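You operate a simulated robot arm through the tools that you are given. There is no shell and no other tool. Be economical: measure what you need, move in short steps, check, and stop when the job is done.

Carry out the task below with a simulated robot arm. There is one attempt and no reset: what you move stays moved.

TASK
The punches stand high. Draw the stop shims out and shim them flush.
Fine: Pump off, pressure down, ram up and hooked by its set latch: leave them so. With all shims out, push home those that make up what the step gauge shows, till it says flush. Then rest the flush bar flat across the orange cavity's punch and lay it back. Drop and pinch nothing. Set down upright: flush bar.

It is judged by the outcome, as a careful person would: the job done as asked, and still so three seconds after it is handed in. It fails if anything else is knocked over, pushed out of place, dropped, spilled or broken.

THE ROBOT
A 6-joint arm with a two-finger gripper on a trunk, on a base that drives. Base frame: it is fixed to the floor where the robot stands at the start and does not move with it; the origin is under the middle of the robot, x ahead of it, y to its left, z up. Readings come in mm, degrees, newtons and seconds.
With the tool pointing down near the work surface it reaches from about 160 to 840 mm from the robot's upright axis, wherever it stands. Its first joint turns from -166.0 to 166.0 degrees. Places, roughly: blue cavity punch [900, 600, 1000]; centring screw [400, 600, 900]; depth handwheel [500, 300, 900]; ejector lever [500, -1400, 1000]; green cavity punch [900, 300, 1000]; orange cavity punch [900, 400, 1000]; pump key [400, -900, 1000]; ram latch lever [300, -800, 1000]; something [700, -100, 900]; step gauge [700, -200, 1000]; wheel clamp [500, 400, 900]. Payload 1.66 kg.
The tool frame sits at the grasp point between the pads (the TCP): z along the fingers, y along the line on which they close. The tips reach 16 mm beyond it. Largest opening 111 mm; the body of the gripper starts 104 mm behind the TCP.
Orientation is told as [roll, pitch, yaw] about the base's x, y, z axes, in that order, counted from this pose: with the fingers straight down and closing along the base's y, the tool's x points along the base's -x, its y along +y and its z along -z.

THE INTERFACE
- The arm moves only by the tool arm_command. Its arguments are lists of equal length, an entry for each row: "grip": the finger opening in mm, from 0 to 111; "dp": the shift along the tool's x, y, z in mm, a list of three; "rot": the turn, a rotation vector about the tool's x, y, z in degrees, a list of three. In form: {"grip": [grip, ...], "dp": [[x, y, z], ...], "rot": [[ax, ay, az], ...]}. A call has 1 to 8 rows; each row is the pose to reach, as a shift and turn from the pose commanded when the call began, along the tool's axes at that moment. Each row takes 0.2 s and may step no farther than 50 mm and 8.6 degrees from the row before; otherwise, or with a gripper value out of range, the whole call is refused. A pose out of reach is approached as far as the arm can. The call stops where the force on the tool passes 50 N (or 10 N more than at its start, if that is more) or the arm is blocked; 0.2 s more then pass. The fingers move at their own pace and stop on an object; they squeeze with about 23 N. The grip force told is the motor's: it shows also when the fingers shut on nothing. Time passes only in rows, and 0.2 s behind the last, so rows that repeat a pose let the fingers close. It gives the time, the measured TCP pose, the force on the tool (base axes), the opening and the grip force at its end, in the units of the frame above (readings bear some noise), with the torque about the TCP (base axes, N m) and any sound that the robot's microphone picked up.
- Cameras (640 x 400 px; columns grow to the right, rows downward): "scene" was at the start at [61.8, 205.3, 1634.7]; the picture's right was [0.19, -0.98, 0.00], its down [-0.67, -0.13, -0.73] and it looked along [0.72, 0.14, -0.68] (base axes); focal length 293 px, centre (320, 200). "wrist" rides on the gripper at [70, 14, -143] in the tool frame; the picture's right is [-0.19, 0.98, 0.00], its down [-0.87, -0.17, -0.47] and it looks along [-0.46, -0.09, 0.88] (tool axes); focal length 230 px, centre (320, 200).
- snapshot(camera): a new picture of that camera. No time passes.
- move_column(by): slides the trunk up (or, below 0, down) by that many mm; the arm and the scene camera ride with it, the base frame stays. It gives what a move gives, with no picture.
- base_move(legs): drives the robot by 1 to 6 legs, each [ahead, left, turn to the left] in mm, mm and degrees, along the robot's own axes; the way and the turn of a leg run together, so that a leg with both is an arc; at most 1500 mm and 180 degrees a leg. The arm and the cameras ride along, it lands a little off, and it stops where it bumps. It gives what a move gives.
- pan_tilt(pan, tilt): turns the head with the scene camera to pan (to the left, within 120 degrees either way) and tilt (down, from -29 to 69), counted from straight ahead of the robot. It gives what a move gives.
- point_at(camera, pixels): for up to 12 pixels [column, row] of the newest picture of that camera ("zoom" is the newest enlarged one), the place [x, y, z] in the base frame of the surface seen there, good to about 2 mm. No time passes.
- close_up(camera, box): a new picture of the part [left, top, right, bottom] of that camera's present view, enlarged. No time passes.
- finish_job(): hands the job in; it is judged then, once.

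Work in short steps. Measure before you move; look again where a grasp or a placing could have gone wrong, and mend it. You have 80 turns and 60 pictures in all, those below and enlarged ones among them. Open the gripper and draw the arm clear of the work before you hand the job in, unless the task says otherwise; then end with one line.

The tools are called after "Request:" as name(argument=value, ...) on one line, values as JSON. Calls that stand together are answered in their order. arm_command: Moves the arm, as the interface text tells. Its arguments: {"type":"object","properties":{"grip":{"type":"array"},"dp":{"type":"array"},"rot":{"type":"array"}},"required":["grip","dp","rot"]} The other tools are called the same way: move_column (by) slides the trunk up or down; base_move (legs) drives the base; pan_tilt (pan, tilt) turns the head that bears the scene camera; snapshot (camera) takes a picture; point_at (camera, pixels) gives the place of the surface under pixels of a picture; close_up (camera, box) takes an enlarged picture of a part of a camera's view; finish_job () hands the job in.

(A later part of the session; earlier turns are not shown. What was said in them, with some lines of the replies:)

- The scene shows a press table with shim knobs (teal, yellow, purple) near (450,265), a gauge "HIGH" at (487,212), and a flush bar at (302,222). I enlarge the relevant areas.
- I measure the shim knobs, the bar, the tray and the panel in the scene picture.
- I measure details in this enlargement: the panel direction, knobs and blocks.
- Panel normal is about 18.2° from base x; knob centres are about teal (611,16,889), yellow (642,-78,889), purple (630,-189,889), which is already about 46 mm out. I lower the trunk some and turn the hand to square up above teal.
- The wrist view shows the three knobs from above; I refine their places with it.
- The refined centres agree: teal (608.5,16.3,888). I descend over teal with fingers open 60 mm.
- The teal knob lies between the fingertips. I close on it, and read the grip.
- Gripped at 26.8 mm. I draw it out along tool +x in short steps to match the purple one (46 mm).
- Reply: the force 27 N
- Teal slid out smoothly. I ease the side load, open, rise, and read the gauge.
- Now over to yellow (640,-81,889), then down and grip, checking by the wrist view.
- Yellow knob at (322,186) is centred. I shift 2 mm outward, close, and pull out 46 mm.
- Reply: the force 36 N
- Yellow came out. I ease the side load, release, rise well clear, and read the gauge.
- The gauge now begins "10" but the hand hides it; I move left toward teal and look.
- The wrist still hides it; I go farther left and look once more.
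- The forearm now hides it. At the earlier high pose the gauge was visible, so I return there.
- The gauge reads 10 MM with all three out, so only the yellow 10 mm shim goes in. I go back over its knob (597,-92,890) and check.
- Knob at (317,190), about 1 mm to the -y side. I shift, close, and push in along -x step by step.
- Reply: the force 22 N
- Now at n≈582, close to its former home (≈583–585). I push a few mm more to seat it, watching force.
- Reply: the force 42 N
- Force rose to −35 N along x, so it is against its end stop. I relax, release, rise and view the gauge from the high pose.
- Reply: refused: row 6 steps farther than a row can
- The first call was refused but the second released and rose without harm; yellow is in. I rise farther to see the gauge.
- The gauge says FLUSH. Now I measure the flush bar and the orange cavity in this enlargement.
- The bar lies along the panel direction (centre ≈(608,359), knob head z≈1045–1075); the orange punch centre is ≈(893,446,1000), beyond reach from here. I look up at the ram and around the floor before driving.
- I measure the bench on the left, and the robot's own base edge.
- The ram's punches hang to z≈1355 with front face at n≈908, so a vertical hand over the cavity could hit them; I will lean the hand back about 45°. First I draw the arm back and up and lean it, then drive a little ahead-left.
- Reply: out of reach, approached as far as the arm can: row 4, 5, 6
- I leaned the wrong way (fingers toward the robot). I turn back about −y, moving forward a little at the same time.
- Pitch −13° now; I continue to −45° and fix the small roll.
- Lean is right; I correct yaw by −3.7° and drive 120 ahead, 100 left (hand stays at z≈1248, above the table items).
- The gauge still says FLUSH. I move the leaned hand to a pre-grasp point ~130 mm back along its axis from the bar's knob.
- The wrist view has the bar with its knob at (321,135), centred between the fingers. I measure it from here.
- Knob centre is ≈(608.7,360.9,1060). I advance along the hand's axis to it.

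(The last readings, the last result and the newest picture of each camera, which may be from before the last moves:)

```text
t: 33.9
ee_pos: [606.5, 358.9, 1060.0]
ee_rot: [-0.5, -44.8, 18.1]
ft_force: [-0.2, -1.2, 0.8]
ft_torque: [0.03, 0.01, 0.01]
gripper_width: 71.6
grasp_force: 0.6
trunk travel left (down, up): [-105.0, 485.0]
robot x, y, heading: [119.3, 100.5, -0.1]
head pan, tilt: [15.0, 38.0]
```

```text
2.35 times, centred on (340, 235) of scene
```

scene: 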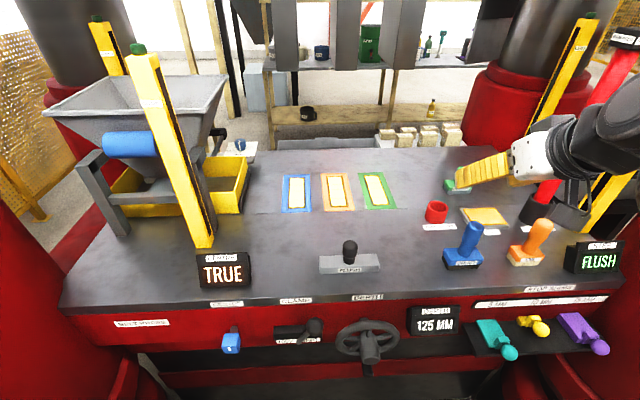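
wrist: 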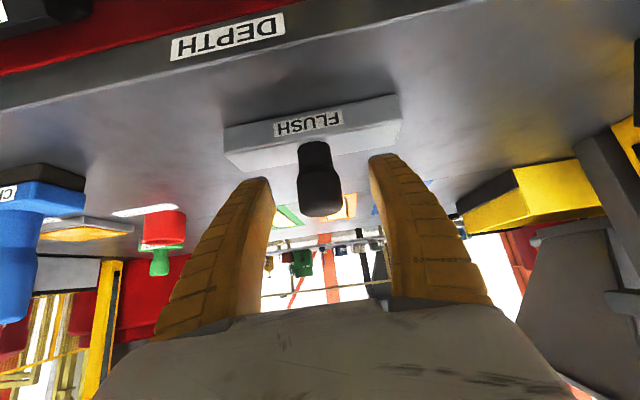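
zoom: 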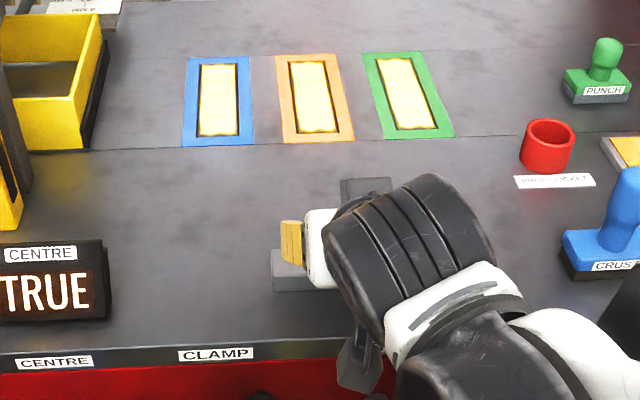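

The knob at (319,190) is right at the grasp point. I close on it.

Request:
arm_command(grip=[45, 15, 15], dp=[[0, 0, 0], [0, 0, 0], [0, 0, 0]], rot=[[0, 0, 0], [0, 0, 0], [0, 0, 0]])

```text
t: 34.7
ee_pos: [605.4, 359.4, 1061.3]
ee_rot: [-0.5, -44.8, 18.2]
ft_force: [-0.2, -1.2, 0.0]
ft_torque: [0.01, 0.02, 0.01]
gripper_width: 24.8
grasp_force: 23.3
trunk travel left (down, up): [-105.0, 485.0]
robot x, y, heading: [121.5, 100.0, -0.5]
head pan, tilt: [15.0, 38.0]
```

Held at 24.8 mm, 23 N. I lift 35 mm straight up and check it hangs level.

Request:
arm_command(grip=[15, 15, 15], dp=[[-5, 0, -5], [-14, 0, -14], [-25, 0, -25]], rot=[[0, 0, 0], [0, 0, 0], [0, 0, 0]])

Request:
snapshot(camera="wrist")

Request:
close_up(camera="scene", box=[220, 150, 460, 320])

```text
t: 35.5
ee_pos: [604.9, 360.7, 1097.3]
ee_rot: [-0.5, -44.8, 18.1]
ft_force: [1.2, 0.5, -5.1]
ft_torque: [0.0, 0.0, 0.02]
gripper_width: 24.6
grasp_force: 23.8
trunk travel left (down, up): [-105.0, 485.0]
robot x, y, heading: [119.8, 98.2, -0.1]
head pan, tilt: [15.0, 38.0]
```

```text
23 pictures are left
```

wrist: 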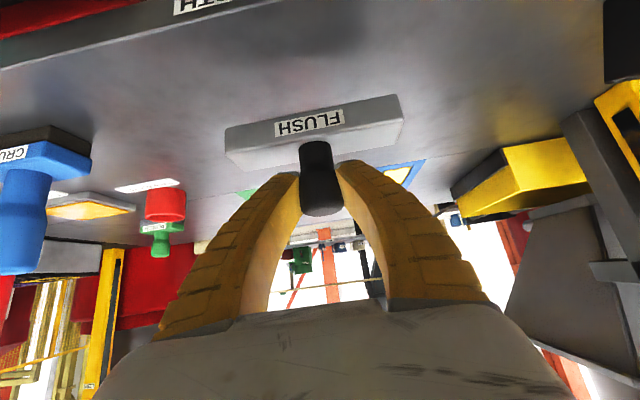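

```text
2.35 times, centred on (340, 235) of scene
```

zoom: 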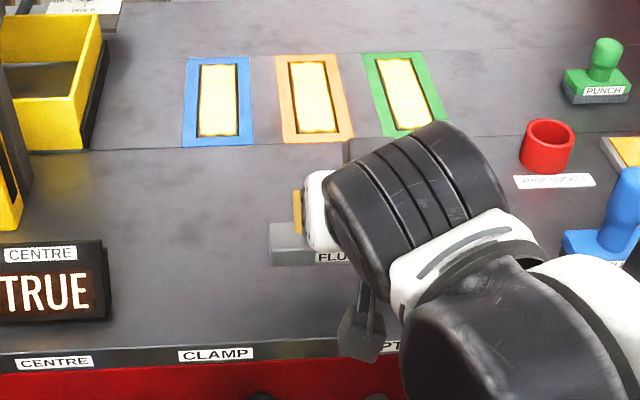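

The bar is level and held. I carry it along the panel normal; first 170 mm, then I check for clearance to the ram.

Request:
arm_command(grip=[15, 15, 15, 15, 15], dp=[[-20, -1, 20], [-45, -2, 45], [-70, -3, 70], [-95, -4, 95], [-120, -5, 120]], rot=[[0, 0, 0], [0, 0, 0], [0, 0, 0], [0, 0, 0], [0, 0, 0]])

Request:
snapshot(camera="scene")

```text
t: 36.7
ee_pos: [768.1, 407.5, 1093.9]
ee_rot: [-0.6, -44.8, 18.1]
ft_force: [-0.3, -0.3, -4.9]
ft_torque: [-0.03, 0.04, -0.02]
gripper_width: 24.4
grasp_force: 22.7
trunk travel left (down, up): [-105.0, 485.0]
robot x, y, heading: [121.1, 101.7, -0.2]
head pan, tilt: [15.0, 38.0]
```

```text
21 pictures are left
```

scene: 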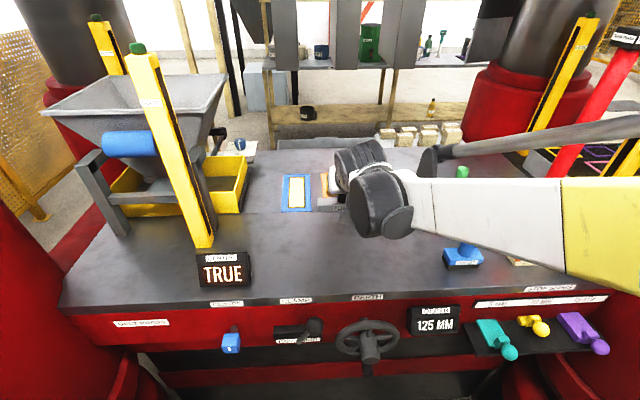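

Clear of the ram so far, but the forearm crosses over the brushes at right; I measure its height.

Request:
point_at(camera="scene", pixels=[[380, 205], [430, 230], [480, 246], [480, 210], [550, 265], [550, 220], [465, 248], [355, 155], [345, 205], [600, 240], [470, 150], [430, 160]])

Request:
close_up(camera="scene", box=[280, 110, 600, 310])

```text
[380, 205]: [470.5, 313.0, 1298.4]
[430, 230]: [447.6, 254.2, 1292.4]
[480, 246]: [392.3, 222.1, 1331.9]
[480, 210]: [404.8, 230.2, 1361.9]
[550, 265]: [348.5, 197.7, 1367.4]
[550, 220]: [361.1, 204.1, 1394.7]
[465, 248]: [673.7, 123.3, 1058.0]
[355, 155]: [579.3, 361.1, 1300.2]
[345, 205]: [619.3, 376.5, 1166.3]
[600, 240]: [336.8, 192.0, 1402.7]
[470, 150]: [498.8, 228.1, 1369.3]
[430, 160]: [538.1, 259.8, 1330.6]
```

```text
2.00 times, centred on (440, 210) of scene
```

zoom: 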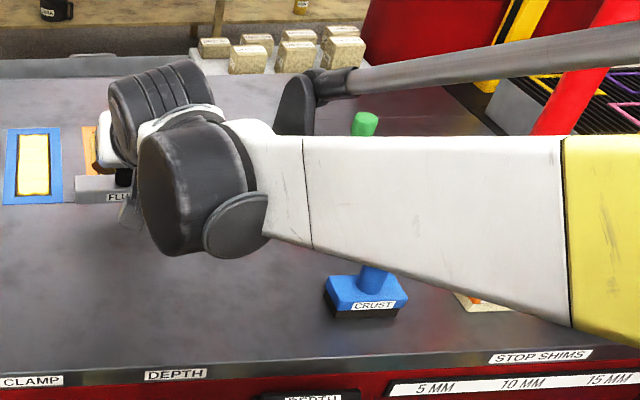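

The forearm is at z≥1290, well clear, and the wrist stays in front of the ram punches. I go on 123 mm to above the orange punch.

Request:
arm_command(grip=[15, 15, 15, 15], dp=[[-22, 0, 22], [-44, 0, 44], [-66, 1, 66], [-87, 1, 87]], rot=[[0, 0, 0], [0, 0, 0], [0, 0, 0], [0, 0, 0]])

Request:
close_up(camera="scene", box=[220, 90, 460, 240])

Request:
snapshot(camera="wrist")

```text
t: 37.7
ee_pos: [886.9, 445.3, 1094.8]
ee_rot: [-0.5, -44.7, 18.1]
ft_force: [0.7, -0.2, -4.4]
ft_torque: [0.0, 0.05, 0.0]
gripper_width: 24.8
grasp_force: 23.0
trunk travel left (down, up): [-105.0, 485.0]
robot x, y, heading: [119.0, 99.1, -0.1]
head pan, tilt: [15.0, 38.0]
```

```text
2.67 times, centred on (340, 165) of scene
```

zoom: 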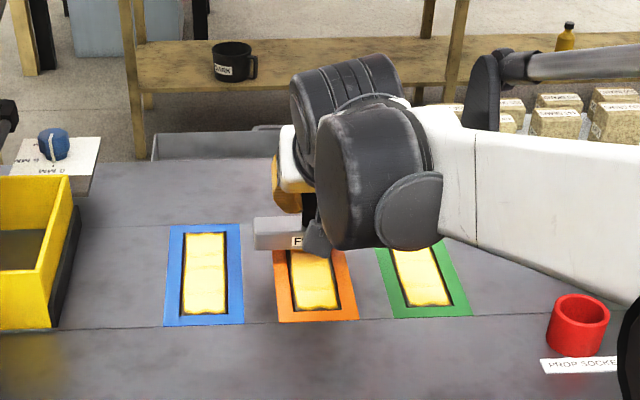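

```text
18 pictures are left
```

wrist: 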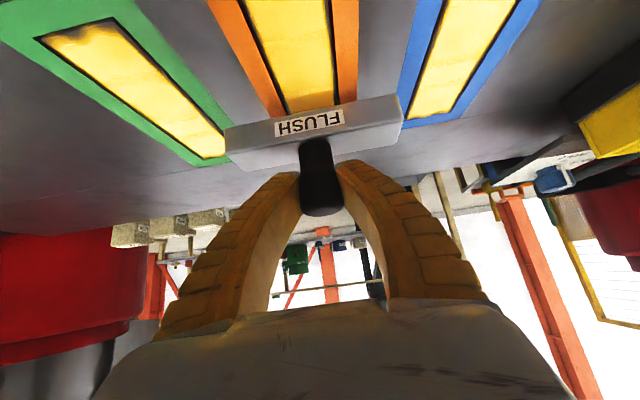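

The bar is over the orange punch. I lower it straight down ~34 mm in short steps.

Request:
arm_command(grip=[15, 15, 15, 15, 15], dp=[[8, 0, 8], [16, 0, 16], [20, 0, 20], [22.5, 0, 22.5], [24, 0, 24]], rot=[[0, 0, 0], [0, 0, 0], [0, 0, 0], [0, 0, 0], [0, 0, 0]])

```text
t: 38.9
ee_pos: [884.3, 445.5, 1061.4]
ee_rot: [-0.4, -44.8, 18.2]
ft_force: [0.4, 0.0, -4.3]
ft_torque: [0.0, 0.01, -0.02]
gripper_width: 24.3
grasp_force: 22.6
trunk travel left (down, up): [-105.0, 485.0]
robot x, y, heading: [120.5, 98.8, 0.1]
head pan, tilt: [15.0, 38.0]
```

Still the full weight (−4.3 N): not yet touching. I go down 1 mm at a time until it bears.

Request:
arm_command(grip=[15, 15, 15], dp=[[0.7, 0, 0.7], [1.4, 0, 1.4], [2.1, 0, 2.1]], rot=[[0, 0, 0], [0, 0, 0], [0, 0, 0]])

Request:
close_up(camera="scene", box=[260, 130, 400, 220])

```text
t: 39.7
ee_pos: [885.1, 444.1, 1060.4]
ee_rot: [-0.6, -44.9, 18.1]
ft_force: [3.4, -0.2, 15.6]
ft_torque: [0.01, 0.07, 0.02]
gripper_width: 24.7
grasp_force: 22.8
trunk travel left (down, up): [-105.0, 485.0]
robot x, y, heading: [120.6, 100.0, -0.3]
head pan, tilt: [15.0, 38.0]
```

```text
4.44 times, centred on (330, 175) of scene
```

zoom: 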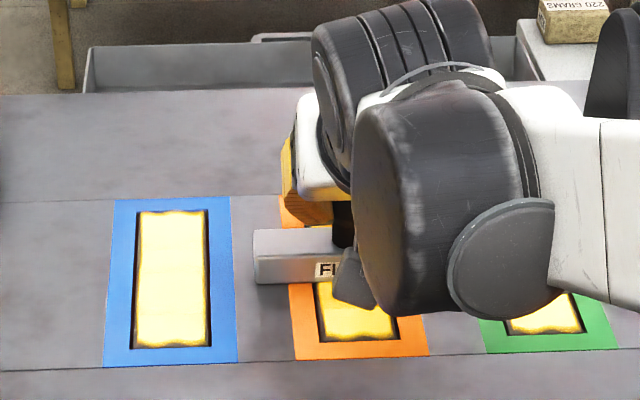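

It bears on the punch (+16 N). I ease 1 mm, open so the bar rests flat by itself, wait a second.

Request:
arm_command(grip=[15, 40, 50, 50, 50, 50, 50], dp=[[-1, 0, -1], [-1, 0, -1], [-1, 0, -1], [-1, 0, -1], [-1, 0, -1], [-1, 0, -1], [-1, 0, -1]], rot=[[0, 0, 0], [0, 0, 0], [0, 0, 0], [0, 0, 0], [0, 0, 0], [0, 0, 0], [0, 0, 0]])

Request:
snapshot(camera="wrist")

```text
t: 41.3
ee_pos: [884.4, 445.0, 1060.1]
ee_rot: [-0.5, -44.8, 18.1]
ft_force: [-0.5, -0.4, -0.3]
ft_torque: [0.0, 0.0, -0.01]
gripper_width: 52.0
grasp_force: 2.1
trunk travel left (down, up): [-105.0, 485.0]
robot x, y, heading: [121.9, 101.9, 0.1]
head pan, tilt: [15.0, 38.0]
```

```text
16 pictures are left
```

wrist: 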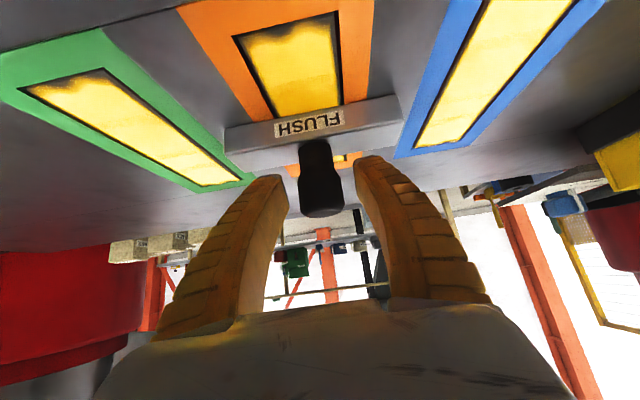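

The bar rests flat across the orange punch on its own. I grip it again and lift 35 mm.

Request:
arm_command(grip=[30, 15, 15, 15, 15, 15], dp=[[0, 0, 0], [0, 0, 0], [0, 0, 0], [-5, 0, -5], [-14, 0, -14], [-25, 0, -25]], rot=[[0, 0, 0], [0, 0, 0], [0, 0, 0], [0, 0, 0], [0, 0, 0], [0, 0, 0]])

```text
t: 42.7
ee_pos: [885.9, 445.2, 1096.7]
ee_rot: [-0.5, -44.7, 18.1]
ft_force: [-0.2, 0.9, -4.5]
ft_torque: [-0.02, -0.01, 0.01]
gripper_width: 24.6
grasp_force: 23.0
trunk travel left (down, up): [-105.0, 485.0]
robot x, y, heading: [119.2, 104.9, 0.0]
head pan, tilt: [15.0, 38.0]
```

Lifted with its weight felt. I carry it back 293 mm to above its first place.

Request:
arm_command(grip=[15, 15, 15, 15, 15, 15, 15], dp=[[25, 1, -25], [57, 2, -57], [90, 3, -90], [122, 4, -122], [154, 5, -154], [185, 6, -185], [207, 6.6, -207]], rot=[[0, 0, 0], [0, 0, 0], [0, 0, 0], [0, 0, 0], [0, 0, 0], [0, 0, 0], [0, 0, 0]])

Request:
arm_command(grip=[15, 15], dp=[[0, 0, 0], [0, 0, 0]], rot=[[0, 0, 0], [0, 0, 0]])

Request:
snapshot(camera="wrist")

```text
t: 44.3
ee_pos: [603.1, 364.1, 1097.9]
ee_rot: [-0.6, -44.9, 18.0]
ft_force: [-0.8, 0.3, -3.5]
ft_torque: [0.01, 0.02, 0.0]
gripper_width: 24.2
grasp_force: 22.8
trunk travel left (down, up): [-105.0, 485.0]
robot x, y, heading: [118.4, 97.3, -0.0]
head pan, tilt: [15.0, 38.0]
```

```text
t: 44.9
ee_pos: [603.5, 365.6, 1098.4]
ee_rot: [-0.6, -44.7, 18.1]
ft_force: [-0.1, 0.1, -3.6]
ft_torque: [-0.03, 0.04, -0.01]
gripper_width: 24.2
grasp_force: 23.1
trunk travel left (down, up): [-105.0, 485.0]
robot x, y, heading: [118.2, 104.4, -0.1]
head pan, tilt: [15.0, 38.0]
```

```text
15 pictures are left
```

wrist: 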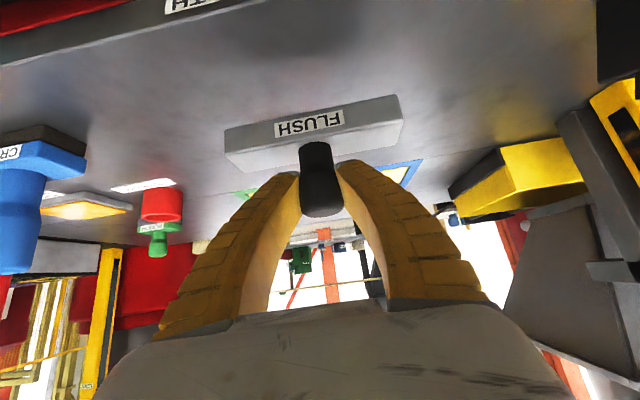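

The view nearly matches the first lift; it is ~4.5 mm too far left. I correct and lower.

Request:
arm_command(grip=[15, 15, 15, 15, 15, 15], dp=[[0, -4.5, 0], [9, -4.5, 9], [18, -4.5, 18], [23, -4.5, 23], [25, -4.5, 25], [26, -4.5, 26]], rot=[[0, 0, 0], [0, 0, 0], [0, 0, 0], [0, 0, 0], [0, 0, 0], [0, 0, 0]])

```text
t: 46.3
ee_pos: [606.4, 358.5, 1060.5]
ee_rot: [-0.5, -44.9, 18.0]
ft_force: [2.7, -0.5, 7.7]
ft_torque: [0.13, 0.05, 0.0]
gripper_width: 24.3
grasp_force: 23.1
trunk travel left (down, up): [-105.0, 485.0]
robot x, y, heading: [126.7, 102.5, -0.2]
head pan, tilt: [15.0, 38.0]
```

It stands on the table (+7.7 N). I open wide and draw back along the hand's axis.

Request:
arm_command(grip=[15, 40, 60, 60, 60, 60, 60, 60], dp=[[0, 0, 0], [0, 0, 0], [0, 0, 0], [0, 0, -15], [0, 0, -50], [0, 0, -90], [0, 0, -130], [0, -10, -160]], rot=[[0, 0, 0], [0, 0, 0], [0, 0, 0], [0, 0, 0], [0, 0, 0], [0, 0, 0], [0, 0, 0], [0, 0, 0]])

Request:
snapshot(camera="wrist")

```text
t: 48.1
ee_pos: [501.7, 315.5, 1175.6]
ee_rot: [-0.6, -44.9, 18.1]
ft_force: [0.2, 0.1, 0.4]
ft_torque: [0.01, 0.0, 0.01]
gripper_width: 61.8
grasp_force: 1.6
trunk travel left (down, up): [-105.0, 485.0]
robot x, y, heading: [119.4, 103.9, -0.2]
head pan, tilt: [15.0, 38.0]
```

```text
14 pictures are left
```

wrist: 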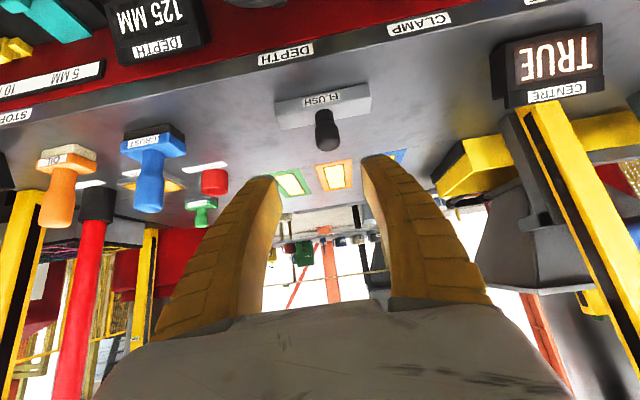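

The bar stands upright in its place. I raise the arm clear and take a last look at gauge, shims and bar.

Request:
arm_command(grip=[60, 60, 60, 60], dp=[[-20, -25, -30], [-45, -60, -50], [-75, -90, -70], [-105, -120, -80]], rot=[[0, 0, 0], [0, 0, 0], [0, 0, 0], [0, 0, 0]])

Request:
snapshot(camera="scene")

```text
t: 49.1
ee_pos: [556.2, 205.4, 1305.9]
ee_rot: [-0.4, -45.0, 18.1]
ft_force: [-1.1, -0.6, -0.4]
ft_torque: [0.03, 0.01, 0.02]
gripper_width: 62.0
grasp_force: 1.0
trunk travel left (down, up): [-105.0, 485.0]
robot x, y, heading: [121.7, 97.8, 0.0]
head pan, tilt: [15.0, 38.0]
```

```text
13 pictures are left
```

scene: 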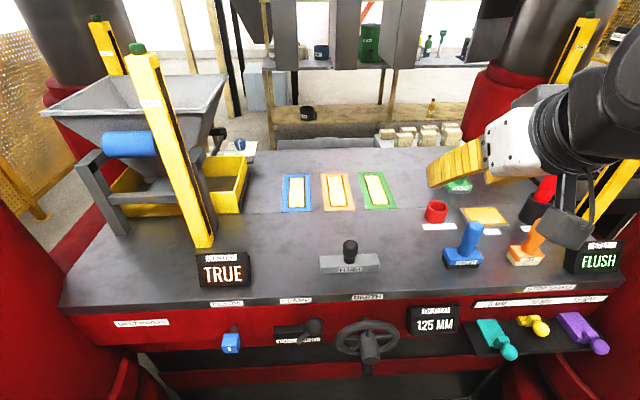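

The gauge says FLUSH. Yellow is home, teal and purple are out, the bar is back upright at (349,262), and the arm is clear, so I hand the job in.

Request:
finish_job()

```text
The job is handed in.
```

The job is done and handed in. With all shims out the gauge showed 10 mm, so I pushed home only the 10 mm shim and it now reads FLUSH. I rested the flush bar flat across the orange punch and laid it back upright in its place.
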